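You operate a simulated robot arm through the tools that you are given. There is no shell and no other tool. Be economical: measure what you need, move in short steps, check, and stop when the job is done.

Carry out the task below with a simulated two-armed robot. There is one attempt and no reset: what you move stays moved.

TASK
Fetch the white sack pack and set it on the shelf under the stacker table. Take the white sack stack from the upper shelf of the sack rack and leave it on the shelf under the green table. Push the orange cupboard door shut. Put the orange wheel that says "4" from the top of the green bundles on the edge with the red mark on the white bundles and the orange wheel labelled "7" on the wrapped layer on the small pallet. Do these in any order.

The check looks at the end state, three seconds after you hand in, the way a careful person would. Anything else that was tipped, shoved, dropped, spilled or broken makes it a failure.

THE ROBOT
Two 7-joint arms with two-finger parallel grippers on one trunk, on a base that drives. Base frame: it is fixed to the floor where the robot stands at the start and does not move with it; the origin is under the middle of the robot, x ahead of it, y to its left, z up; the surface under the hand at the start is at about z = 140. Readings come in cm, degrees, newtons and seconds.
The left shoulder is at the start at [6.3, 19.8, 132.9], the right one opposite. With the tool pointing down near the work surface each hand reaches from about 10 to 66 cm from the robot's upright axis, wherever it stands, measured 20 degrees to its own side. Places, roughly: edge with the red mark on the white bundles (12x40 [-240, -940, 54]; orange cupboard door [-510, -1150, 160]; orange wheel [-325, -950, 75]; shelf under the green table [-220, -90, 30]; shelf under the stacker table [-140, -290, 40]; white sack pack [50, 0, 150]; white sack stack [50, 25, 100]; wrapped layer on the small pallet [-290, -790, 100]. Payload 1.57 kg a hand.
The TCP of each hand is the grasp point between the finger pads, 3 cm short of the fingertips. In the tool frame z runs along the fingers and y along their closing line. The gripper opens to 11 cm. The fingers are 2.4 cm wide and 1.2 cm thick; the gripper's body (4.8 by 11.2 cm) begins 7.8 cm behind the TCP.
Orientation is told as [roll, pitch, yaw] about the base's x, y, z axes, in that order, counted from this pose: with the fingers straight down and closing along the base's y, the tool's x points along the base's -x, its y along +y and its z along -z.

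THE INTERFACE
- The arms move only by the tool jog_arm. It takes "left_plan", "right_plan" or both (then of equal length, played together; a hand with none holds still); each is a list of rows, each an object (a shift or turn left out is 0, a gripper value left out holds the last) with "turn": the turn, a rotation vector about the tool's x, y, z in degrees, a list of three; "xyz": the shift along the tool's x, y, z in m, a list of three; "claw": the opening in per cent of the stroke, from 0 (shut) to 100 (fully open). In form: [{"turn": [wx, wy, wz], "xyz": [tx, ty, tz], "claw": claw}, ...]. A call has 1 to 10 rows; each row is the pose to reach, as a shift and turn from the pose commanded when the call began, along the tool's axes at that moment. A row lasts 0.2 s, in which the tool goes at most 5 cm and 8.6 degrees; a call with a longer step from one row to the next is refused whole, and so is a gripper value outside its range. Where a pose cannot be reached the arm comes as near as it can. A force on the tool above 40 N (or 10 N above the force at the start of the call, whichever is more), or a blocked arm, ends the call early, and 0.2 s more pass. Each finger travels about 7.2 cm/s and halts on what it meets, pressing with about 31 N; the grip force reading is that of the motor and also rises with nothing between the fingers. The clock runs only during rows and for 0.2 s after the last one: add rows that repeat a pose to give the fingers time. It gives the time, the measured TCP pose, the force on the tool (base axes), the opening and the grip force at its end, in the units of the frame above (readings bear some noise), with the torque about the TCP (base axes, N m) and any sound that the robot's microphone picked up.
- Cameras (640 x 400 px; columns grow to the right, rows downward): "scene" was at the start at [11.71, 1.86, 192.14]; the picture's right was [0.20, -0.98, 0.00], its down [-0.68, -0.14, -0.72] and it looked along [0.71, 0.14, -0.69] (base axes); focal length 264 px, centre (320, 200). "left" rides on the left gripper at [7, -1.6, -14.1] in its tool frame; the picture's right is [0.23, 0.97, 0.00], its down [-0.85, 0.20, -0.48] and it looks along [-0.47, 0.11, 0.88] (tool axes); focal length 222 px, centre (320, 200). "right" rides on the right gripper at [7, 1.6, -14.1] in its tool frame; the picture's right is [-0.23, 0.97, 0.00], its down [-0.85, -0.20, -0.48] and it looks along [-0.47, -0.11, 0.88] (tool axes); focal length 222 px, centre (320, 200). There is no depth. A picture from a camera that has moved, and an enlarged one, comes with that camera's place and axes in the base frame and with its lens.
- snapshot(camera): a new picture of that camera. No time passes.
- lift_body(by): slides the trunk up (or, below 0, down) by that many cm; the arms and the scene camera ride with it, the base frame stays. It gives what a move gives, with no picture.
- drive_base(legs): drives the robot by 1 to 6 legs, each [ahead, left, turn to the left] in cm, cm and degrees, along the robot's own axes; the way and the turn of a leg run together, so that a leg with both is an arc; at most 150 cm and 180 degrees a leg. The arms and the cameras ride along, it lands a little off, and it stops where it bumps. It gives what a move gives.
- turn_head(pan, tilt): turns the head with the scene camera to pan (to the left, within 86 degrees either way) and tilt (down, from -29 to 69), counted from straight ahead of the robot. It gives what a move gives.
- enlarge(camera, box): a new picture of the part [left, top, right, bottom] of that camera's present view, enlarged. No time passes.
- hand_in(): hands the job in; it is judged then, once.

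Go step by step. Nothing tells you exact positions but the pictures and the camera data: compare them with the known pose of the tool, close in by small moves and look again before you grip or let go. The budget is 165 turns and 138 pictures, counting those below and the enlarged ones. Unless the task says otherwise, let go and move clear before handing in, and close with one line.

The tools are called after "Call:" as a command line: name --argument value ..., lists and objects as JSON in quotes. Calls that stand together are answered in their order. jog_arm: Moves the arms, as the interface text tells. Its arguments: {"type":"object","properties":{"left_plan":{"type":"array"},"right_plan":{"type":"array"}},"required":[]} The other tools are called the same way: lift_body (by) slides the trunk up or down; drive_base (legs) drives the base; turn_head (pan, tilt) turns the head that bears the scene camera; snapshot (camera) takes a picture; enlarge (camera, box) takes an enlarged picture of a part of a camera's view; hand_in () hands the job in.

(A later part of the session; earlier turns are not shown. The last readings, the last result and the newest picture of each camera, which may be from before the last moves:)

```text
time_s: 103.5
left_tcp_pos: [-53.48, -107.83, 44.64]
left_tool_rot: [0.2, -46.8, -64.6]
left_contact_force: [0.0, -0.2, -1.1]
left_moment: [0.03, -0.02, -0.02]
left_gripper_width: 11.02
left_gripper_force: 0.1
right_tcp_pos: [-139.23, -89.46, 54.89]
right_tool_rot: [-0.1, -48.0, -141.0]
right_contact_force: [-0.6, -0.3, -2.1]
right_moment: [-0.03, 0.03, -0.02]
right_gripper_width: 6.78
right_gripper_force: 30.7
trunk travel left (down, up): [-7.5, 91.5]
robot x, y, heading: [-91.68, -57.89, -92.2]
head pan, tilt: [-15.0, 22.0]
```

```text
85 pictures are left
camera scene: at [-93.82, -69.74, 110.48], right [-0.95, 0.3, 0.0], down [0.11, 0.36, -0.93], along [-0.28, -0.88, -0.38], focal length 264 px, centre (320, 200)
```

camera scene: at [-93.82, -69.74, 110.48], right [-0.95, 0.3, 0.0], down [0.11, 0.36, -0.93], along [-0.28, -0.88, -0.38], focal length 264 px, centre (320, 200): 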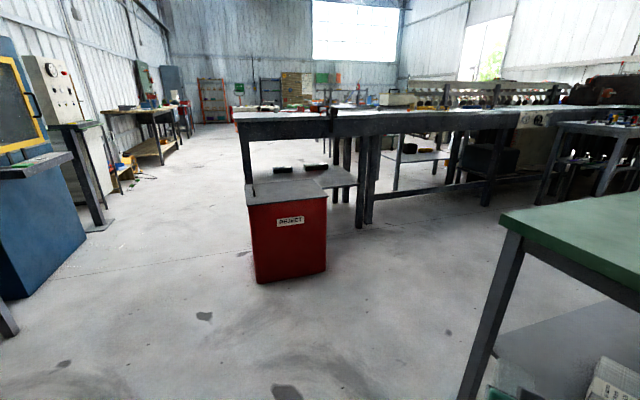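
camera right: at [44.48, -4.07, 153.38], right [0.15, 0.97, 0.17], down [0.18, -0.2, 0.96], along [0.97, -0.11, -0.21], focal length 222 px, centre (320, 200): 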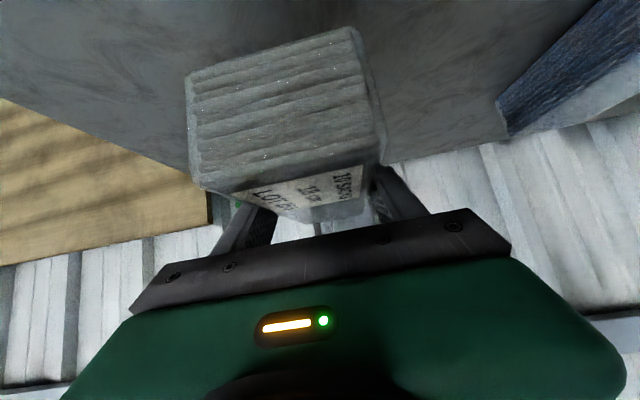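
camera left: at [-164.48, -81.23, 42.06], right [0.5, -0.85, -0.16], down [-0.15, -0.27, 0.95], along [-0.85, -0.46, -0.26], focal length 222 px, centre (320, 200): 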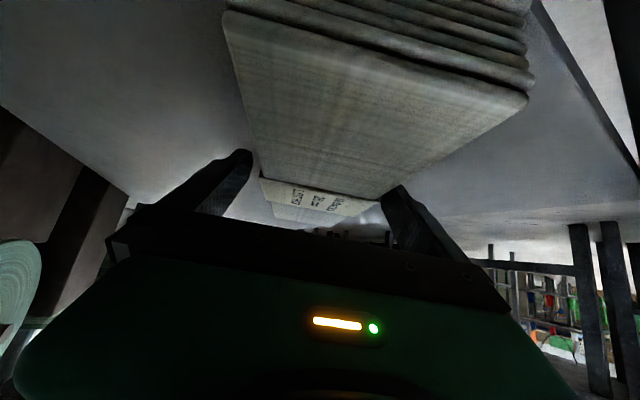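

The stacker table stands behind the red reject bin; its free end is toward the aisle at x≈−96. First I tuck the left hand back to the side, then drive down the aisle.

Call:
jog_arm --left_plan '[{"turn": [-2.7, 0, -2.5], "xyz": [0.01, 0.03, -0.02]}, {"turn": [-5.4, 0, -5], "xyz": [0.02, 0.06, -0.041]}, {"turn": [-8, 0, -7.5], "xyz": [0.03, 0.09, -0.061]}, {"turn": [-10.7, 0, -10], "xyz": [0.04, 0.12, -0.082]}, {"turn": [-13.4, 0, -12.5], "xyz": [0.05, 0.15, -0.102]}, {"turn": [-16.1, 0, -15], "xyz": [0.06, 0.18, -0.123]}]'

Call:
drive_base --legs '[[0, 46, 0], [75, 0, 0], [0, 0, -88]]'

Call:
turn_head --pan 40 --tilt 25

Call:
snapshot --camera "scene"

```text
time_s: 104.9
left_tcp_pos: [-40.26, -90.35, 50.04]
left_tool_rot: [0.3, -46.7, -42.8]
left_contact_force: [-0.9, 0.2, -0.1]
left_moment: [0.01, -0.01, 0.05]
left_gripper_width: 10.99
left_gripper_force: 0.0
left hand out of reach, approached as far as the arm can: row 3, 4, 5, 6
right_tcp_pos: [-139.25, -89.44, 54.93]
right_tool_rot: [-0.2, -47.9, -141.0]
right_contact_force: [0.5, -0.3, -1.7]
right_moment: [0.01, 0.0, -0.02]
right_gripper_width: 6.79
right_gripper_force: 31.1
trunk travel left (down, up): [-7.5, 91.5]
robot x, y, heading: [-91.28, -57.64, -92.5]
head pan, tilt: [-15.0, 22.0]
```

```text
time_s: 115.2
left_tcp_pos: [-79.05, -187.16, 50.07]
left_tool_rot: [0.2, -46.7, -131.0]
left_contact_force: [0.2, 0.5, 0.9]
left_moment: [0.03, 0.04, -0.01]
left_gripper_width: 10.97
left_gripper_force: 0.1
right_tcp_pos: [-80.93, -88.09, 54.86]
right_tool_rot: [-0.1, -47.9, 130.7]
right_contact_force: [1.1, 0.6, -3.0]
right_moment: [-0.03, -0.01, -0.02]
right_gripper_width: 6.76
right_gripper_force: 31.3
trunk travel left (down, up): [-7.5, 91.5]
robot x, y, heading: [-48.11, -135.32, 179.0]
head pan, tilt: [-15.0, 22.0]
```

```text
time_s: 116.4
left_tcp_pos: [-79.2, -187.06, 50.12]
left_tool_rot: [0.2, -46.7, -130.9]
left_contact_force: [0.3, 0.4, 0.2]
left_moment: [0.01, -0.02, 0.02]
left_gripper_width: 11.02
left_gripper_force: 0.0
right_tcp_pos: [-80.98, -88.09, 54.78]
right_tool_rot: [-0.3, -48.0, 130.6]
right_contact_force: [-0.7, -0.2, -2.5]
right_moment: [0.01, 0.0, 0.01]
right_gripper_width: 6.78
right_gripper_force: 31.1
trunk travel left (down, up): [-7.5, 91.5]
robot x, y, heading: [-48.04, -135.33, 179.3]
head pan, tilt: [40.0, 25.0]
```

```text
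84 pictures are left
camera scene: at [-58.0, -141.04, 110.02], right [-0.63, 0.77, 0.0], down [0.33, 0.27, -0.91], along [-0.7, -0.57, -0.42], focal length 264 px, centre (320, 200)
```

scene: 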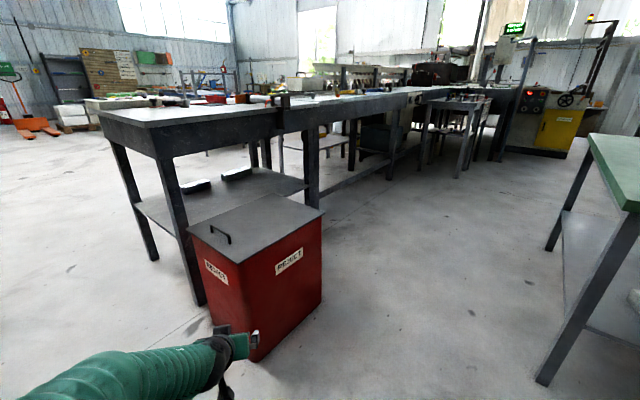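

The stacker table's free end: legs at (−97, −256) and (−97, −317), shelf z≈40–41, its near part empty. I bring the right hand forward like the left one did before, in free space.

Call:
jog_arm --right_plan '[{"turn": [-2.2, -0.3, -2], "xyz": [0, 0.025, 0.011]}, {"turn": [-4.5, -0.6, -4], "xyz": [-0.001, 0.05, 0.022]}, {"turn": [-6.7, -0.9, -6], "xyz": [-0.001, 0.075, 0.034]}, {"turn": [-8.9, -1.1, -8], "xyz": [-0.002, 0.099, 0.045]}, {"turn": [-11.1, -1.4, -10], "xyz": [-0.002, 0.124, 0.056]}, {"turn": [-13.4, -1.7, -12], "xyz": [-0.003, 0.149, 0.067]}, {"turn": [-15.6, -2, -14], "xyz": [-0.003, 0.174, 0.078]}]'

Call:
turn_head --pan -5 --tilt 60

Call:
snapshot --camera "scene"

```text
time_s: 118.0
left_tcp_pos: [-79.14, -187.03, 50.08]
left_tool_rot: [0.3, -46.7, -131.0]
left_contact_force: [1.0, -0.4, 0.2]
left_moment: [-0.01, 0.01, 0.0]
left_gripper_width: 11.01
left_gripper_force: 0.1
right_tcp_pos: [-98.24, -94.86, 49.73]
right_tool_rot: [-0.7, -49.9, 152.0]
right_contact_force: [0.1, -0.8, -3.6]
right_moment: [-0.02, -0.01, -0.03]
right_gripper_width: 6.77
right_gripper_force: 30.9
trunk travel left (down, up): [-7.5, 91.5]
robot x, y, heading: [-48.08, -135.43, 179.2]
head pan, tilt: [40.0, 25.0]
```

```text
time_s: 119.1
left_tcp_pos: [-79.02, -187.11, 50.08]
left_tool_rot: [0.2, -46.8, -131.1]
left_contact_force: [-0.6, 0.8, 0.8]
left_moment: [0.0, 0.01, -0.02]
left_gripper_width: 11.0
left_gripper_force: 0.2
right_tcp_pos: [-98.06, -94.84, 49.73]
right_tool_rot: [-0.7, -49.9, 151.9]
right_contact_force: [-0.7, 0.2, -2.2]
right_moment: [-0.03, 0.01, -0.04]
right_gripper_width: 6.78
right_gripper_force: 30.8
trunk travel left (down, up): [-7.5, 91.5]
robot x, y, heading: [-47.92, -135.5, 179.1]
head pan, tilt: [-5.0, 60.0]
```

```text
83 pictures are left
camera scene: at [-57.57, -134.54, 105.01], right [0.1, 1.0, 0.0], down [0.86, -0.08, -0.5], along [-0.5, 0.05, -0.87], focal length 264 px, centre (320, 200)
```

scene: 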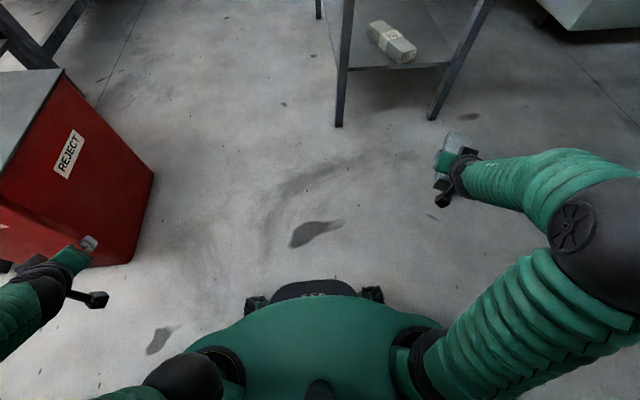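

The right hand is set with the pack level. I back to x≈−25 and look left along the aisle before strafing.

Call:
drive_base --legs '[[-23, 0, 0]]'

Call:
turn_head --pan 86 --tilt 35

Call:
snapshot --camera "scene"

```text
time_s: 120.8
left_tcp_pos: [-56.13, -187.47, 50.09]
left_tool_rot: [0.3, -46.8, -130.7]
left_contact_force: [-0.1, 0.3, 0.5]
left_moment: [-0.06, 0.0, -0.01]
left_gripper_width: 11.03
left_gripper_force: 0.1
right_tcp_pos: [-75.6, -95.51, 49.7]
right_tool_rot: [-0.7, -49.9, 152.2]
right_contact_force: [-0.9, -0.4, -3.1]
right_moment: [0.02, 0.03, -0.02]
right_gripper_width: 6.79
right_gripper_force: 31.0
trunk travel left (down, up): [-7.5, 91.5]
robot x, y, heading: [-25.1, -135.88, 179.9]
head pan, tilt: [-5.0, 60.0]
```

```text
time_s: 122.5
left_tcp_pos: [-56.12, -187.45, 49.96]
left_tool_rot: [0.4, -46.7, -130.8]
left_contact_force: [0.1, -0.2, 0.1]
left_moment: [0.02, -0.02, 0.0]
left_gripper_width: 10.99
left_gripper_force: 0.1
right_tcp_pos: [-75.44, -95.39, 49.69]
right_tool_rot: [-0.7, -49.9, 152.4]
right_contact_force: [0.4, -0.5, -3.5]
right_moment: [0.01, -0.01, 0.01]
right_gripper_width: 6.77
right_gripper_force: 31.6
trunk travel left (down, up): [-7.5, 91.5]
robot x, y, heading: [-25.64, -135.36, 179.7]
head pan, tilt: [85.9, 35.0]
```

```text
82 pictures are left
camera scene: at [-28.86, -144.2, 108.44], right [-1.0, 0.08, 0.0], down [0.05, 0.57, -0.82], along [-0.06, -0.82, -0.57], focal length 264 px, centre (320, 200)
```

scene: 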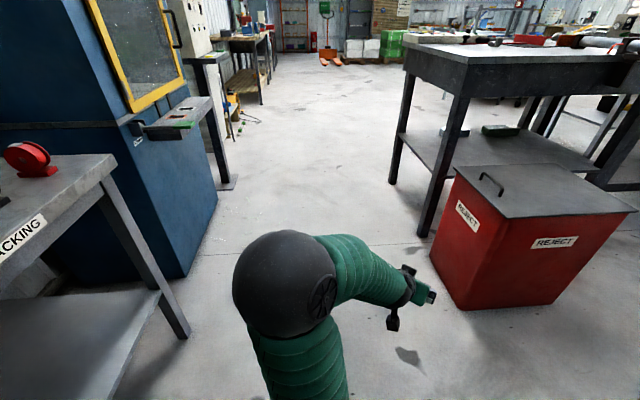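

The aisle is clear between x≈−95 and +20. I strafe left to bring the right hand opposite the shelf's open end.

Call:
drive_base --legs '[[0, 150, 0], [0, 39, 0]]'

Call:
turn_head --pan -20 --tilt 45

Call:
snapshot --camera "scene"

```text
time_s: 131.9
left_tcp_pos: [-54.13, -375.85, 50.17]
left_tool_rot: [0.3, -46.8, -129.6]
left_contact_force: [-0.6, -0.5, 0.6]
left_moment: [0.04, -0.01, 0.01]
left_gripper_width: 11.01
left_gripper_force: 0.1
right_tcp_pos: [-75.56, -284.11, 49.67]
right_tool_rot: [-0.8, -50.0, 153.4]
right_contact_force: [0.0, -1.1, -3.1]
right_moment: [0.0, 0.02, -0.01]
right_gripper_width: 6.82
right_gripper_force: 30.7
trunk travel left (down, up): [-7.5, 91.5]
robot x, y, heading: [-24.46, -323.14, -179.2]
head pan, tilt: [85.9, 35.0]
```

```text
time_s: 133.8
left_tcp_pos: [-54.16, -375.71, 50.04]
left_tool_rot: [0.3, -46.6, -129.5]
left_contact_force: [0.4, 0.4, 0.2]
left_moment: [0.01, 0.0, -0.02]
left_gripper_width: 11.02
left_gripper_force: 0.1
right_tcp_pos: [-75.6, -284.09, 49.77]
right_tool_rot: [-0.7, -49.9, 153.6]
right_contact_force: [-0.8, 0.1, -1.7]
right_moment: [-0.01, 0.01, 0.02]
right_gripper_width: 6.78
right_gripper_force: 30.9
trunk travel left (down, up): [-7.5, 91.5]
robot x, y, heading: [-24.44, -323.29, -179.3]
head pan, tilt: [-20.0, 45.0]
```

```text
81 pictures are left
camera scene: at [-35.03, -320.53, 106.95], right [0.33, 0.94, 0.0], down [0.67, -0.23, -0.71], along [-0.67, 0.23, -0.71], focal length 264 px, centre (320, 200)
```

scene: 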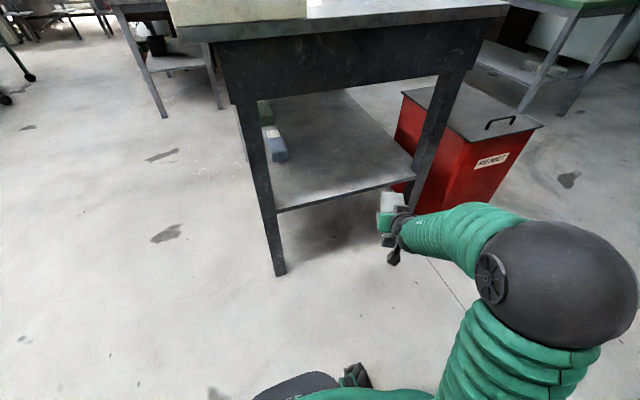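

The shelf (z≈38.5) is open in front of the hand with its items at the far left. I shift 5 cm left and drive in.

Call:
drive_base --legs '[[0, 4, -1], [28, 0, 0]]'

Call:
snapshot --camera "scene"

```text
time_s: 136.2
left_tcp_pos: [-82.48, -379.49, 50.1]
left_tool_rot: [0.4, -46.7, -130.2]
left_contact_force: [0.8, 0.2, 0.4]
left_moment: [-0.01, 0.02, -0.01]
left_gripper_width: 10.97
left_gripper_force: 0.0
right_tcp_pos: [-102.89, -287.62, 49.79]
right_tool_rot: [-0.7, -49.9, 153.0]
right_contact_force: [-0.3, 0.0, -2.7]
right_moment: [0.0, -0.01, 0.06]
right_gripper_width: 6.78
right_gripper_force: 31.1
trunk travel left (down, up): [-7.5, 91.5]
robot x, y, heading: [-52.09, -327.23, -179.6]
head pan, tilt: [-20.0, 45.0]
```

```text
80 pictures are left
camera scene: at [-62.76, -324.42, 106.95], right [0.34, 0.94, 0.0], down [0.67, -0.24, -0.71], along [-0.66, 0.24, -0.71], focal length 264 px, centre (320, 200)
```

scene: 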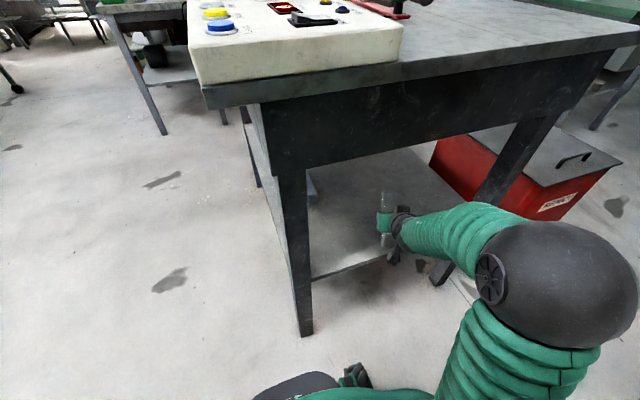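

I go 8 cm further (base front stays about 5 cm off the leg) and lower.

Call:
drive_base --legs '[[8, 0, 0]]'

Call:
lift_body --by -5

Call:
turn_head --pan -15 --tilt 55

Call:
snapshot --camera "scene"

Call:
snapshot --camera "right"

```text
time_s: 137.2
left_tcp_pos: [-90.67, -379.49, 50.18]
left_tool_rot: [0.4, -46.8, -130.2]
left_contact_force: [0.5, 0.8, 0.8]
left_moment: [-0.02, 0.0, -0.02]
left_gripper_width: 11.02
left_gripper_force: 0.1
right_tcp_pos: [-111.05, -287.69, 49.67]
right_tool_rot: [-0.7, -49.9, 153.0]
right_contact_force: [0.2, -0.6, -2.6]
right_moment: [0.03, -0.02, 0.0]
right_gripper_width: 6.78
right_gripper_force: 30.6
trunk travel left (down, up): [-7.5, 91.5]
robot x, y, heading: [-60.1, -327.41, -179.8]
head pan, tilt: [-20.0, 45.0]
```

```text
time_s: 138.2
left_tcp_pos: [-90.55, -379.59, 44.97]
left_tool_rot: [0.1, -46.6, -130.0]
left_contact_force: [-0.7, 0.2, 0.4]
left_moment: [0.02, 0.02, 0.02]
left_gripper_width: 11.01
left_gripper_force: 0.1
right_tcp_pos: [-111.01, -287.63, 45.13]
right_tool_rot: [-0.7, -50.5, 152.8]
right_contact_force: [-4.2, 2.3, 13.9]
right_moment: [-0.46, 0.34, -0.07]
right_gripper_width: 6.8
right_gripper_force: 30.9
trunk travel left (down, up): [-2.5, 96.5]
robot x, y, heading: [-60.35, -327.1, -180.0]
head pan, tilt: [-20.0, 45.0]
```

```text
time_s: 138.9
left_tcp_pos: [-90.57, -379.54, 45.14]
left_tool_rot: [0.1, -46.7, -130.2]
left_contact_force: [-0.2, -0.5, -0.4]
left_moment: [-0.03, -0.01, 0.01]
left_gripper_width: 11.0
left_gripper_force: 0.1
right_tcp_pos: [-111.05, -287.64, 45.01]
right_tool_rot: [-0.7, -50.1, 152.9]
right_contact_force: [-4.7, 3.5, 14.4]
right_moment: [-0.48, 0.29, -0.02]
right_gripper_width: 6.8
right_gripper_force: 31.2
trunk travel left (down, up): [-2.5, 96.5]
robot x, y, heading: [-60.16, -327.26, -179.7]
head pan, tilt: [-15.0, 55.0]
```

```text
79 pictures are left
camera scene: at [-70.02, -325.45, 100.64], right [0.26, 0.97, 0.0], down [0.79, -0.21, -0.57], along [-0.56, 0.15, -0.82], focal length 264 px, centre (320, 200)
```

scene: 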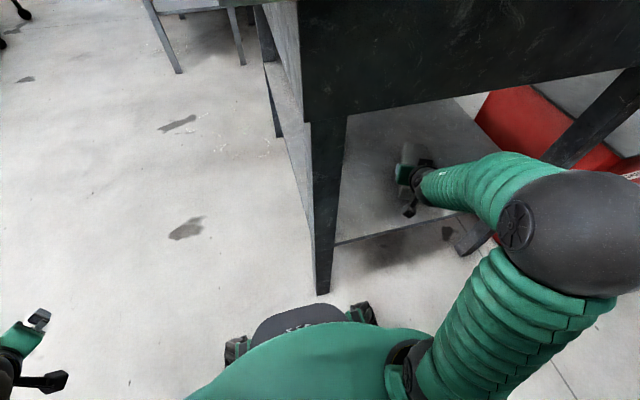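

```text
78 pictures are left
camera right: at [-98.15, -296.13, 48.63], right [-0.58, -0.8, 0.17], down [-0.07, 0.25, 0.96], along [-0.81, 0.55, -0.2], focal length 222 px, centre (320, 200)
```

right: 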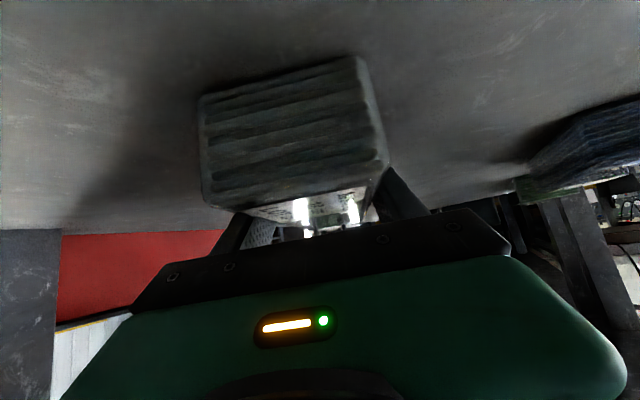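

The pack has touched down fully inside the shelf edge. I open, rise and back off.

Call:
jog_arm --right_plan '[{"claw": 66}, {"claw": 75}, {"claw": 90}, {"claw": 100}, {"claw": 100}]'

Call:
lift_body --by 7

Call:
drive_base --legs '[[-32, 0, 0]]'

Call:
enlarge --camera "scene" --box '[220, 20, 540, 220]'

```text
time_s: 140.1
left_tcp_pos: [-90.51, -379.59, 45.14]
left_tool_rot: [0.2, -46.8, -130.1]
left_contact_force: [0.3, -0.9, -0.5]
left_moment: [0.03, 0.0, 0.03]
left_gripper_width: 11.01
left_gripper_force: 0.0
right_tcp_pos: [-110.87, -287.71, 44.93]
right_tool_rot: [-0.7, -50.0, 152.9]
right_contact_force: [7.4, 1.7, 11.6]
right_moment: [-0.4, 0.23, 0.23]
right_gripper_width: 10.5
right_gripper_force: 0.0
trunk travel left (down, up): [-2.5, 96.5]
robot x, y, heading: [-60.39, -327.37, -180.0]
head pan, tilt: [-15.0, 55.0]
```

```text
time_s: 141.2
left_tcp_pos: [-90.59, -379.54, 52.2]
left_tool_rot: [0.2, -46.7, -130.2]
left_contact_force: [-0.2, 0.5, -0.3]
left_moment: [-0.04, 0.01, -0.01]
left_gripper_width: 10.98
left_gripper_force: 0.1
right_tcp_pos: [-110.94, -287.62, 51.78]
right_tool_rot: [-0.7, -49.8, 152.8]
right_contact_force: [-0.3, 0.1, 0.1]
right_moment: [-0.01, 0.0, 0.03]
right_gripper_width: 11.0
right_gripper_force: 0.1
trunk travel left (down, up): [-9.5, 89.5]
robot x, y, heading: [-60.27, -327.48, -180.1]
head pan, tilt: [-15.0, 55.0]
```

```text
time_s: 143.3
left_tcp_pos: [-58.47, -379.36, 52.16]
left_tool_rot: [0.2, -46.7, -130.2]
left_contact_force: [-0.7, -0.8, -0.1]
left_moment: [-0.01, 0.0, -0.02]
left_gripper_width: 11.0
left_gripper_force: 0.0
right_tcp_pos: [-78.92, -287.51, 51.72]
right_tool_rot: [-0.7, -50.0, 152.8]
right_contact_force: [-0.9, -0.4, -0.2]
right_moment: [-0.03, 0.01, -0.02]
right_gripper_width: 11.01
right_gripper_force: 0.0
trunk travel left (down, up): [-9.5, 89.5]
robot x, y, heading: [-27.9, -327.03, -180.0]
head pan, tilt: [-15.0, 55.0]
```

```text
2.00 times, centred on (380, 120) of scene
camera zoom: at [-38.01, -325.27, 107.62], right [0.26, 0.97, 0.0], down [0.79, -0.21, -0.57], along [-0.55, 0.15, -0.82], focal length 528 px, centre (200, 360)
```

zoom: 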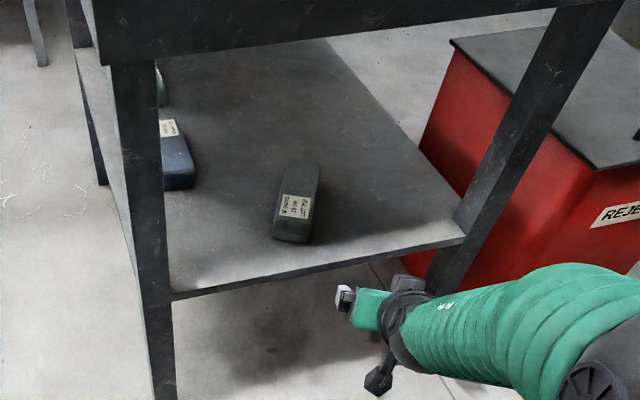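

Both sacks are delivered. Now I raise the trunk above table height, turn to face down the hall (−y), and look ahead.

Call:
lift_body --by 40

Call:
lift_body --by 28

Call:
drive_base --legs '[[8, 0, 0], [0, 0, 90]]'

Call:
turn_head --pan -15 --tilt 12

Call:
snapshot --camera "scene"

```text
time_s: 147.1
left_tcp_pos: [-58.54, -379.44, 92.08]
left_tool_rot: [0.4, -46.7, -130.3]
left_contact_force: [-0.4, 0.1, 0.3]
left_moment: [-0.01, -0.02, 0.01]
left_gripper_width: 10.99
left_gripper_force: 0.1
right_tcp_pos: [-78.87, -287.54, 91.79]
right_tool_rot: [-0.7, -50.0, 152.7]
right_contact_force: [-0.1, 0.6, -0.5]
right_moment: [0.01, -0.01, 0.0]
right_gripper_width: 11.01
right_gripper_force: 0.0
trunk travel left (down, up): [-49.5, 49.5]
robot x, y, heading: [-28.08, -327.2, -180.1]
head pan, tilt: [-15.0, 55.0]
```

```text
time_s: 150.0
left_tcp_pos: [-58.53, -379.41, 120.05]
left_tool_rot: [0.3, -46.7, -130.3]
left_contact_force: [0.0, -0.6, 0.1]
left_moment: [-0.04, -0.05, 0.0]
left_gripper_width: 11.0
left_gripper_force: 0.0
right_tcp_pos: [-78.89, -287.44, 119.82]
right_tool_rot: [-0.7, -50.0, 152.9]
right_contact_force: [-0.5, 0.3, 0.5]
right_moment: [0.01, -0.02, 0.03]
right_gripper_width: 10.99
right_gripper_force: 0.1
trunk travel left (down, up): [-77.5, 21.5]
robot x, y, heading: [-28.1, -327.15, -179.7]
head pan, tilt: [-15.0, 55.0]
```

```text
time_s: 154.8
left_tcp_pos: [15.63, -358.23, 120.19]
left_tool_rot: [0.3, -46.6, -40.8]
left_contact_force: [0.5, -0.1, -0.7]
left_moment: [-0.01, -0.01, -0.02]
left_gripper_width: 10.98
left_gripper_force: 0.1
right_tcp_pos: [-76.47, -377.62, 119.81]
right_tool_rot: [-0.7, -49.9, -117.8]
right_contact_force: [0.2, 0.3, -0.2]
right_moment: [-0.01, -0.01, -0.03]
right_gripper_width: 11.0
right_gripper_force: 0.1
trunk travel left (down, up): [-77.5, 21.5]
robot x, y, heading: [-36.37, -327.09, -90.3]
head pan, tilt: [-15.0, 55.0]
```

```text
time_s: 155.9
left_tcp_pos: [15.74, -358.06, 120.1]
left_tool_rot: [0.3, -46.7, -40.8]
left_contact_force: [-0.2, -0.1, -1.2]
left_moment: [0.0, -0.01, -0.02]
left_gripper_width: 11.0
left_gripper_force: 0.1
right_tcp_pos: [-76.38, -377.49, 119.69]
right_tool_rot: [-0.8, -50.0, -117.7]
right_contact_force: [-1.5, 0.7, 0.2]
right_moment: [-0.03, 0.04, -0.01]
right_gripper_width: 11.0
right_gripper_force: 0.0
trunk travel left (down, up): [-77.5, 21.5]
robot x, y, heading: [-36.25, -327.08, -90.4]
head pan, tilt: [-15.0, 12.0]
```

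```text
76 pictures are left
camera scene: at [-38.47, -339.29, 182.12], right [-0.96, 0.27, 0.0], down [0.06, 0.2, -0.98], along [-0.26, -0.94, -0.21], focal length 264 px, centre (320, 200)
```

scene: 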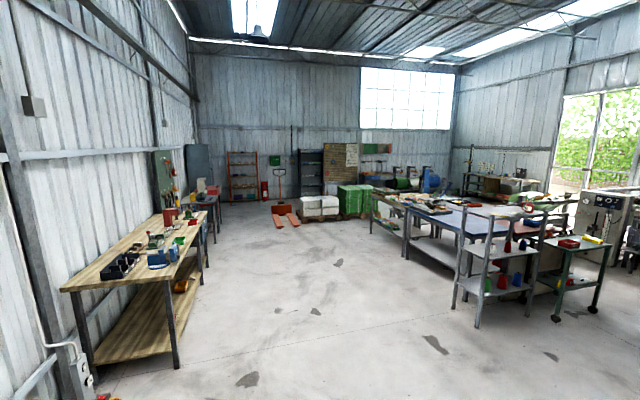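

The hall ahead is free between the left bench (x>29) and the right tables (x<−255). I drive down to about (−120, −730) and look at the bundles.

Call:
drive_base --legs '[[140, -45, 0], [140, -45, 0], [120, 0, 0]]'

Call:
turn_head --pan -35 --tilt 25

Call:
snapshot --camera "scene"

```text
time_s: 175.7
left_tcp_pos: [-73.91, -755.79, 120.09]
left_tool_rot: [0.3, -46.7, -40.0]
left_contact_force: [0.4, -0.1, -0.3]
left_moment: [0.0, 0.0, -0.02]
left_gripper_width: 11.02
left_gripper_force: 0.1
right_tcp_pos: [-165.79, -776.33, 119.69]
right_tool_rot: [-0.7, -49.9, -116.9]
right_contact_force: [1.4, 0.6, -0.3]
right_moment: [-0.02, 0.0, -0.01]
right_gripper_width: 11.0
right_gripper_force: 0.0
trunk travel left (down, up): [-77.5, 21.5]
robot x, y, heading: [-126.43, -725.74, -89.4]
head pan, tilt: [-15.0, 12.0]
```

```text
time_s: 176.6
left_tcp_pos: [-74.02, -755.97, 120.08]
left_tool_rot: [0.2, -46.7, -40.2]
left_contact_force: [0.7, 0.5, -0.5]
left_moment: [0.04, 0.01, 0.0]
left_gripper_width: 10.99
left_gripper_force: 0.1
right_tcp_pos: [-165.96, -776.58, 119.79]
right_tool_rot: [-0.8, -49.9, -117.1]
right_contact_force: [0.4, 0.3, -0.4]
right_moment: [-0.01, 0.02, -0.01]
right_gripper_width: 11.0
right_gripper_force: 0.1
trunk travel left (down, up): [-77.5, 21.5]
robot x, y, heading: [-126.26, -725.59, -89.5]
head pan, tilt: [-35.0, 25.0]
```

```text
75 pictures are left
camera scene: at [-131.32, -736.37, 180.02], right [-0.82, 0.57, 0.0], down [0.24, 0.35, -0.91], along [-0.51, -0.75, -0.42], focal length 264 px, centre (320, 200)
```

scene: 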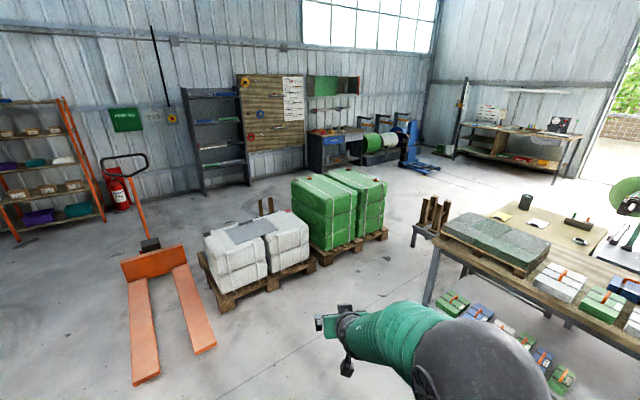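

Call:
enlarge --camera "scene" --box '[190, 150, 430, 300]'

Call:
enlarge --camera "scene" --box '[270, 60, 430, 160]'

```text
2.67 times, centred on (310, 225) of scene
camera zoom: at [-131.32, -736.37, 180.02], right [-0.82, 0.57, 0.0], down [0.24, 0.35, -0.91], along [-0.51, -0.75, -0.42], focal length 704 px, centre (347, 133)
```

zoom: 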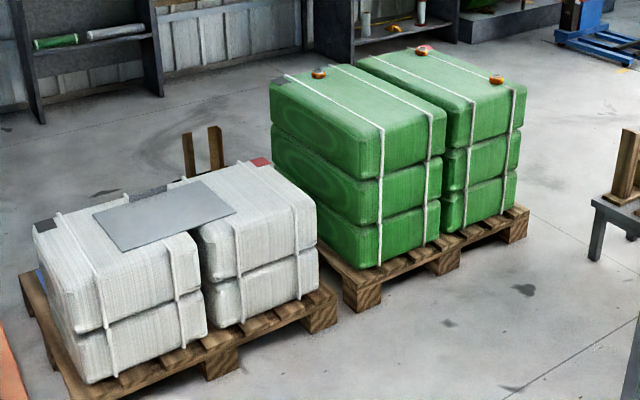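

```text
4.00 times, centred on (350, 110) of scene
camera zoom: at [-131.32, -736.37, 180.02], right [-0.82, 0.57, 0.0], down [0.24, 0.35, -0.91], along [-0.51, -0.75, -0.42], focal length 1056 px, centre (200, 560)
```

zoom: 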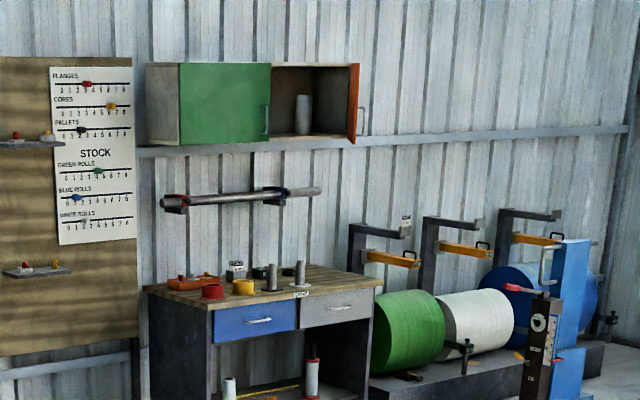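

Three orange wheels lie on the green bundles (about (−282,−980), (−339,−979), (−340,−931)); the red mark is on the white bundles' back corner at about (−242,−958). I drive nearer to read the numbers.

Call:
drive_base --legs '[[110, -90, 0]]'

Call:
turn_head --pan -25 --tilt 40

Call:
snapshot --camera "scene"

```text
time_s: 183.7
left_tcp_pos: [-164.6, -867.59, 120.14]
left_tool_rot: [0.2, -46.6, -40.6]
left_contact_force: [-0.6, 0.2, -0.2]
left_moment: [0.0, 0.03, 0.0]
left_gripper_width: 11.0
left_gripper_force: 0.1
right_tcp_pos: [-256.41, -887.05, 119.83]
right_tool_rot: [-0.9, -50.0, -117.6]
right_contact_force: [0.1, -0.4, 0.1]
right_moment: [-0.02, -0.01, 0.01]
right_gripper_width: 11.0
right_gripper_force: 0.0
trunk travel left (down, up): [-77.5, 21.5]
robot x, y, heading: [-216.19, -836.58, -90.3]
head pan, tilt: [-35.0, 25.0]
```

```text
time_s: 184.5
left_tcp_pos: [-164.47, -867.58, 120.03]
left_tool_rot: [0.2, -46.7, -40.6]
left_contact_force: [0.0, -0.5, 0.2]
left_moment: [-0.01, -0.01, -0.03]
left_gripper_width: 11.01
left_gripper_force: 0.1
right_tcp_pos: [-256.6, -887.24, 119.88]
right_tool_rot: [-0.7, -50.0, -117.6]
right_contact_force: [-0.3, 0.6, -1.1]
right_moment: [0.03, 0.0, 0.01]
right_gripper_width: 11.01
right_gripper_force: 0.0
trunk travel left (down, up): [-77.5, 21.5]
robot x, y, heading: [-216.56, -837.05, -90.1]
head pan, tilt: [-25.0, 40.0]
```

```text
72 pictures are left
camera scene: at [-219.92, -847.52, 177.69], right [-0.9, 0.43, 0.0], down [0.27, 0.58, -0.77], along [-0.33, -0.69, -0.64], focal length 264 px, centre (320, 200)
```

scene: 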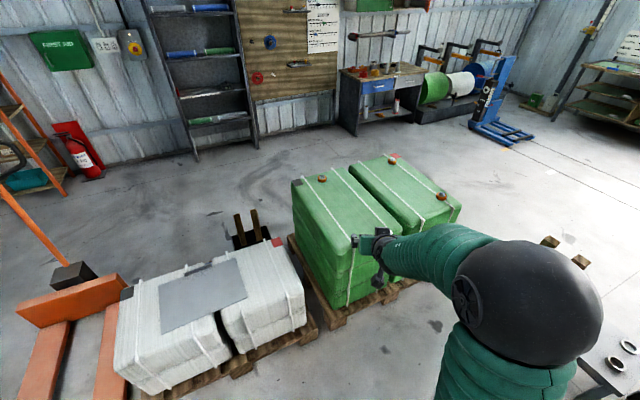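

Call:
enlarge --camera "scene" --box '[290, 145, 482, 265]'

Call:
enlarge --camera "scene" --box '[110, 210, 350, 360]'

```text
3.33 times, centred on (386, 205) of scene
camera zoom: at [-219.92, -847.52, 177.69], right [-0.9, 0.43, 0.0], down [0.27, 0.58, -0.77], along [-0.33, -0.69, -0.64], focal length 880 px, centre (100, 183)
```

zoom: 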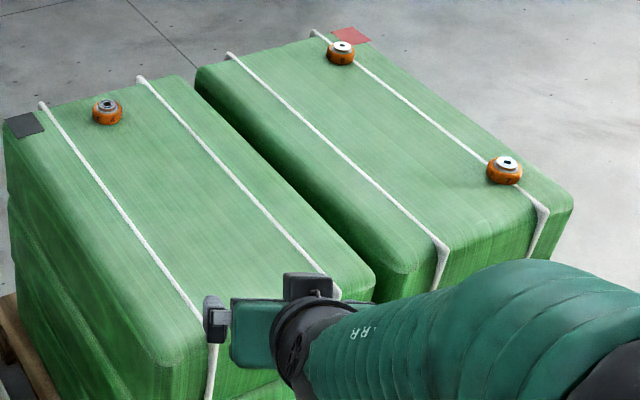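

```text
2.67 times, centred on (230, 285) of scene
camera zoom: at [-219.92, -847.52, 177.69], right [-0.9, 0.43, 0.0], down [0.27, 0.58, -0.77], along [-0.33, -0.69, -0.64], focal length 704 px, centre (560, -27)
```

zoom: 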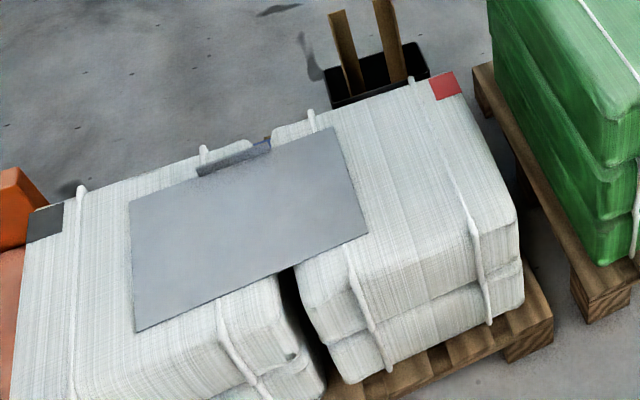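

The zoom is crisp, so I read the three wheels with tight enlargements.

Call:
enlarge --camera "scene" --box '[425, 185, 457, 205]'

Call:
enlarge --camera "scene" --box '[376, 150, 408, 170]'

Call:
enlarge --camera "scene" --box '[306, 168, 338, 188]'

```text
16.00 times, centred on (441, 195) of scene
camera zoom: at [-219.92, -847.52, 177.69], right [-0.9, 0.43, 0.0], down [0.27, 0.58, -0.77], along [-0.33, -0.69, -0.64], focal length 4226 px, centre (-1616, 280)
```

zoom: 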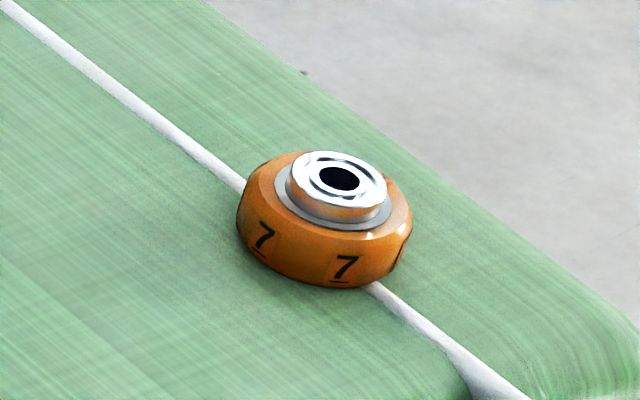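

```text
16.00 times, centred on (392, 160) of scene
camera zoom: at [-219.92, -847.52, 177.69], right [-0.9, 0.43, 0.0], down [0.27, 0.58, -0.77], along [-0.33, -0.69, -0.64], focal length 4226 px, centre (-832, 840)
```

zoom: 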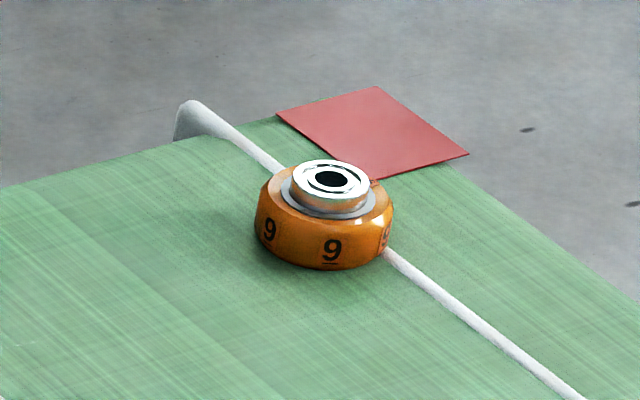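

```text
16.00 times, centred on (322, 178) of scene
camera zoom: at [-219.92, -847.52, 177.69], right [-0.9, 0.43, 0.0], down [0.27, 0.58, -0.77], along [-0.33, -0.69, -0.64], focal length 4226 px, centre (288, 552)
```

zoom: 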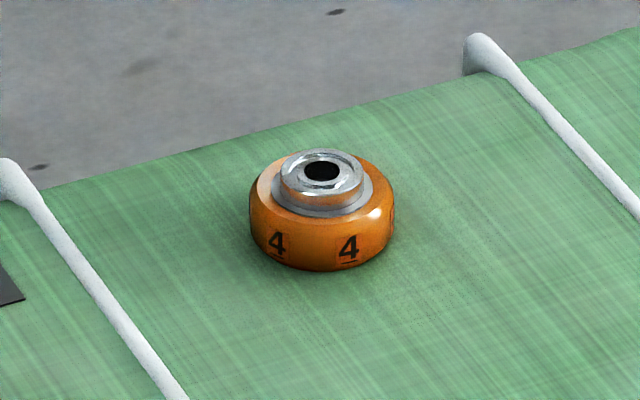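

Wheel "7" is the front one at about (−340, −928); "4" is at about (−283, −977). I look right at the bench and the space beside the green bundles.

Call:
turn_head --pan -75 --tilt 35

Call:
snapshot --camera "scene"

```text
time_s: 185.6
left_tcp_pos: [-164.52, -867.46, 120.03]
left_tool_rot: [0.4, -46.7, -40.7]
left_contact_force: [1.0, 0.6, -0.3]
left_moment: [0.0, 0.0, 0.03]
left_gripper_width: 11.02
left_gripper_force: 0.0
right_tcp_pos: [-256.64, -887.11, 119.7]
right_tool_rot: [-0.7, -50.0, -117.6]
right_contact_force: [0.4, 0.0, -0.2]
right_moment: [-0.02, -0.01, 0.02]
right_gripper_width: 11.0
right_gripper_force: 0.1
trunk travel left (down, up): [-77.5, 21.5]
robot x, y, heading: [-216.28, -836.66, -90.3]
head pan, tilt: [-75.0, 35.0]
```

```text
66 pictures are left
camera scene: at [-224.82, -842.06, 178.44], right [-0.25, 0.97, 0.0], down [0.55, 0.15, -0.82], along [-0.79, -0.21, -0.57], focal length 264 px, centre (320, 200)
```

scene: 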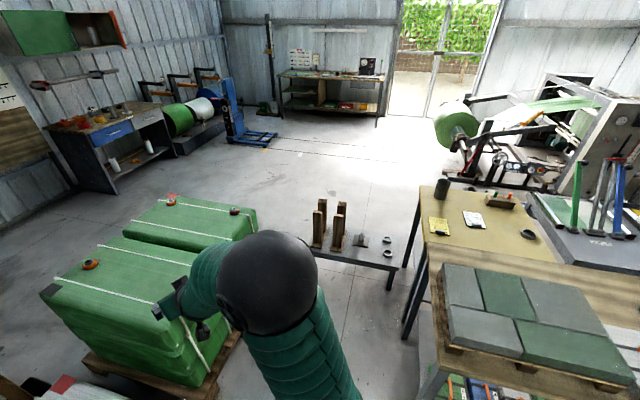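

The corridor between bench end (y≈−815) and green bundles (y≈−915) is wide enough. I point both hands straight down (left one raised out of the way) before going to wheel 7.

Call:
jog_arm --right_plan '[{"turn": [0, 8, 0]}, {"turn": [0, 16, 0]}, {"turn": [0, 24, 0]}, {"turn": [0, 32, 0]}, {"turn": [0, 40, 0]}, {"turn": [0, 46, 0]}, {"turn": [0, 50, 0]}, {"turn": [0, 50, 0]}]' --left_plan '[{"turn": [0, 6, 0], "xyz": [-0.026, 0, -0.024]}, {"turn": [0, 12, 0], "xyz": [-0.052, 0, -0.049]}, {"turn": [0, 18, 0], "xyz": [-0.078, 0, -0.073]}, {"turn": [0, 24, 0], "xyz": [-0.104, 0, -0.098]}, {"turn": [0, 30, 0], "xyz": [-0.13, 0, -0.122]}, {"turn": [0, 36, 0], "xyz": [-0.156, 0, -0.147]}, {"turn": [0, 42, 0], "xyz": [-0.182, 0, -0.171]}, {"turn": [0, 46, 0], "xyz": [-0.182, 0, -0.171]}]'

Call:
turn_head --pan -20 --tilt 45

Call:
snapshot --camera "scene"

```text
time_s: 187.4
left_tcp_pos: [-175.77, -866.53, 143.0]
left_tool_rot: [0.2, -1.4, -40.5]
left_contact_force: [-1.1, 0.0, 0.6]
left_moment: [0.0, -0.03, -0.02]
left_gripper_width: 11.0
left_gripper_force: 0.1
left hand out of reach, approached as far as the arm can: row 1, 5, 6, 7, 8
right_tcp_pos: [-257.13, -887.29, 119.61]
right_tool_rot: [-0.1, 0.2, -118.1]
right_contact_force: [-0.2, -0.2, 0.3]
right_moment: [-0.01, -0.02, -0.03]
right_gripper_width: 10.97
right_gripper_force: 0.1
right hand out of reach, approached as far as the arm can: row 1, 2
trunk travel left (down, up): [-77.5, 21.5]
robot x, y, heading: [-216.44, -836.29, -90.3]
head pan, tilt: [-75.0, 35.0]
```

```text
time_s: 188.7
left_tcp_pos: [-174.94, -866.53, 142.88]
left_tool_rot: [0.1, -1.1, -40.5]
left_contact_force: [-0.1, 0.3, -0.1]
left_moment: [0.01, 0.02, 0.01]
left_gripper_width: 11.01
left_gripper_force: 0.0
right_tcp_pos: [-256.45, -887.25, 119.91]
right_tool_rot: [-0.4, 0.0, -118.0]
right_contact_force: [-0.2, 0.0, -0.8]
right_moment: [0.01, 0.0, -0.02]
right_gripper_width: 11.0
right_gripper_force: 0.0
trunk travel left (down, up): [-77.5, 21.5]
robot x, y, heading: [-216.69, -836.92, -90.3]
head pan, tilt: [-20.0, 45.0]
```

```text
65 pictures are left
camera scene: at [-218.93, -847.68, 176.94], right [-0.94, 0.35, 0.0], down [0.24, 0.66, -0.71], along [-0.25, -0.66, -0.71], focal length 264 px, centre (320, 200)
```

scene: 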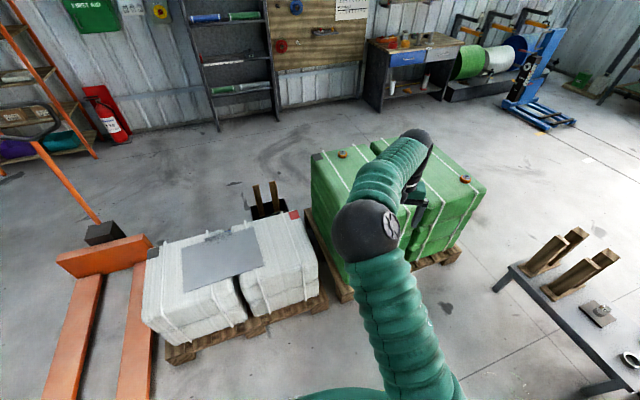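

I drive ahead then right, to bring the right hand over wheel 7, still high.

Call:
drive_base --legs '[[37, 0, 0], [0, -83, 0]]'

Call:
snapshot --camera "right"

```text
time_s: 195.1
left_tcp_pos: [-259.18, -903.01, 142.67]
left_tool_rot: [-0.2, -1.1, -41.4]
left_contact_force: [0.6, 0.1, 0.7]
left_moment: [-0.01, -0.04, 0.01]
left_gripper_width: 11.01
left_gripper_force: 0.1
right_tcp_pos: [-341.13, -922.4, 119.87]
right_tool_rot: [-0.5, 0.0, -119.0]
right_contact_force: [-0.6, 0.5, 0.0]
right_moment: [0.05, 0.01, 0.01]
right_gripper_width: 11.01
right_gripper_force: 0.1
trunk travel left (down, up): [-77.5, 21.5]
robot x, y, heading: [-300.2, -872.62, -91.1]
head pan, tilt: [-20.0, 45.0]
```

```text
64 pictures are left
camera right: at [-336.21, -917.09, 133.98], right [0.74, -0.67, -0.01], down [-0.59, -0.65, 0.48], along [-0.33, -0.35, -0.88], focal length 222 px, centre (320, 200)
```

right: 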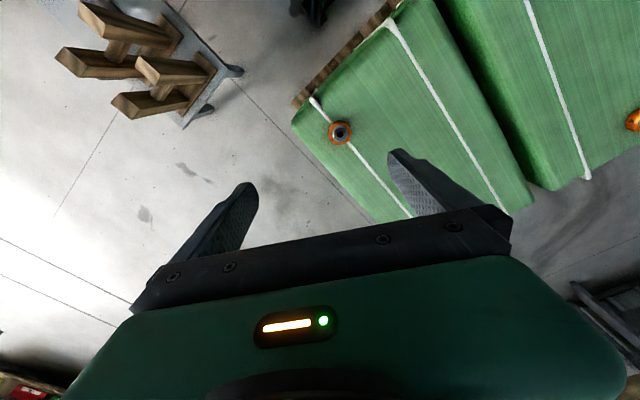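

Wheel 7 is at about (−340.8, −928.8). I lower the trunk 30 and shift the hand over it.

Call:
lift_body --by -28

Call:
jog_arm --right_plan '[{"xyz": [-0.02, 0.012, 0]}, {"xyz": [-0.04, 0.024, 0]}, {"xyz": [-0.0545, 0.0337, 0]}, {"xyz": [-0.0545, 0.0337, 0]}]'

Call:
snapshot --camera "right"

```text
time_s: 197.9
left_tcp_pos: [-259.62, -903.04, 114.99]
left_tool_rot: [0.1, -1.2, -41.5]
left_contact_force: [-0.1, 0.1, 0.3]
left_moment: [-0.01, -0.03, 0.0]
left_gripper_width: 10.98
left_gripper_force: 0.1
right_tcp_pos: [-341.45, -922.22, 91.84]
right_tool_rot: [-0.4, 0.0, -118.9]
right_contact_force: [-0.3, 0.0, -0.8]
right_moment: [0.03, 0.0, -0.01]
right_gripper_width: 10.99
right_gripper_force: 0.1
trunk travel left (down, up): [-49.5, 49.5]
robot x, y, heading: [-300.4, -872.33, -91.1]
head pan, tilt: [-20.0, 45.0]
```

```text
time_s: 198.9
left_tcp_pos: [-259.63, -902.94, 115.0]
left_tool_rot: [0.1, -1.2, -41.5]
left_contact_force: [-0.4, 0.3, 0.3]
left_moment: [0.0, 0.02, -0.04]
left_gripper_width: 11.0
left_gripper_force: 0.1
right_tcp_pos: [-340.93, -928.81, 91.75]
right_tool_rot: [-0.4, 0.0, -119.0]
right_contact_force: [-0.1, -0.3, 0.5]
right_moment: [0.0, -0.03, -0.02]
right_gripper_width: 11.0
right_gripper_force: 0.1
trunk travel left (down, up): [-49.5, 49.5]
robot x, y, heading: [-300.62, -872.45, -91.3]
head pan, tilt: [-20.0, 45.0]
```

```text
63 pictures are left
camera right: at [-336.11, -923.43, 105.93], right [0.74, -0.67, -0.01], down [-0.59, -0.65, 0.48], along [-0.33, -0.35, -0.88], focal length 222 px, centre (320, 200)
```

right: 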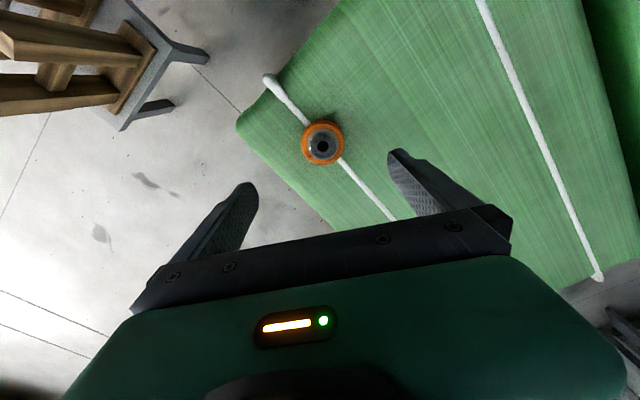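

The hand is centred over wheel 7. I lower it toward the bundle top carefully.

Call:
jog_arm --right_plan '[{"xyz": [0, 0, 0.04]}, {"xyz": [0, 0, 0.08]}, {"xyz": [0, 0, 0.11]}, {"xyz": [0, 0, 0.13]}, {"xyz": [0, 0, 0.14]}, {"xyz": [0, 0, 0.14]}]'

Call:
snapshot --camera "right"

Call:
enlarge --camera "scene" --box '[240, 100, 560, 300]'

```text
time_s: 200.3
left_tcp_pos: [-259.55, -902.89, 114.91]
left_tool_rot: [0.1, -1.2, -41.6]
left_contact_force: [0.2, -0.8, 0.1]
left_moment: [0.01, -0.03, -0.01]
left_gripper_width: 10.98
left_gripper_force: 0.1
right_tcp_pos: [-341.22, -928.57, 77.67]
right_tool_rot: [-0.5, 0.0, -119.0]
right_contact_force: [0.4, -0.4, 0.0]
right_moment: [0.05, 0.0, -0.01]
right_gripper_width: 10.97
right_gripper_force: 0.1
trunk travel left (down, up): [-49.5, 49.5]
robot x, y, heading: [-300.7, -872.16, -91.1]
head pan, tilt: [-20.0, 45.0]
```

```text
62 pictures are left
camera right: at [-336.31, -923.26, 91.8], right [0.74, -0.67, -0.01], down [-0.59, -0.65, 0.48], along [-0.33, -0.35, -0.88], focal length 222 px, centre (320, 200)
```

right: 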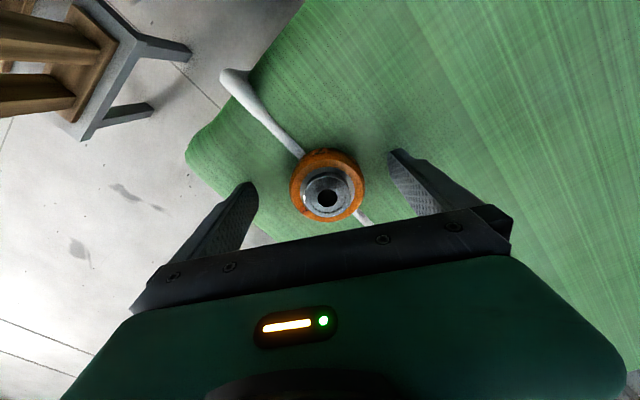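

```text
2.00 times, centred on (400, 200) of scene
camera zoom: at [-303.27, -883.45, 148.94], right [-0.93, 0.36, 0.0], down [0.26, 0.66, -0.71], along [-0.26, -0.66, -0.71], focal length 528 px, centre (160, 200)
```

zoom: 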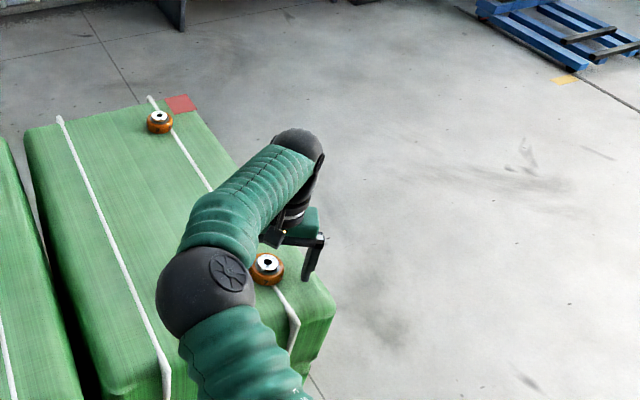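

The wheel is between the fingers. I go 0.7 cm lower and close.

Call:
jog_arm --right_plan '[{"xyz": [0, 0, 0.004]}, {"xyz": [0, 0, 0.007]}, {"xyz": [0, 0, 0.007], "claw": 0}, {"xyz": [0, 0, 0.007], "claw": 0}, {"xyz": [0, 0, 0.007], "claw": 0}, {"xyz": [0, 0, 0.007], "claw": 0}]'

Call:
snapshot --camera "right"

```text
time_s: 201.7
left_tcp_pos: [-259.25, -902.92, 114.81]
left_tool_rot: [-0.1, -1.1, -41.5]
left_contact_force: [0.4, -0.7, 0.5]
left_moment: [-0.02, 0.0, -0.01]
left_gripper_width: 11.01
left_gripper_force: 0.2
right_tcp_pos: [-340.85, -928.71, 77.25]
right_tool_rot: [-0.4, -0.1, -119.0]
right_contact_force: [9.3, -5.3, 9.5]
right_moment: [-0.34, -0.65, -0.01]
right_gripper_width: 5.89
right_gripper_force: 31.6
trunk travel left (down, up): [-49.5, 49.5]
robot x, y, heading: [-300.46, -872.57, -91.0]
head pan, tilt: [-20.0, 45.0]
```

```text
60 pictures are left
camera right: at [-336.02, -923.3, 91.29], right [0.74, -0.67, -0.01], down [-0.59, -0.65, 0.48], along [-0.33, -0.35, -0.88], focal length 222 px, centre (320, 200)
```

right: 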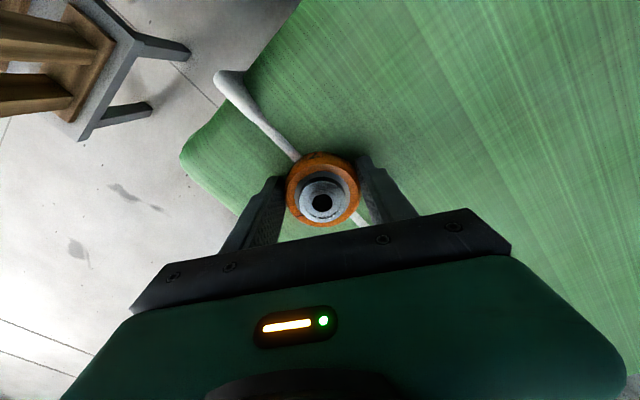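

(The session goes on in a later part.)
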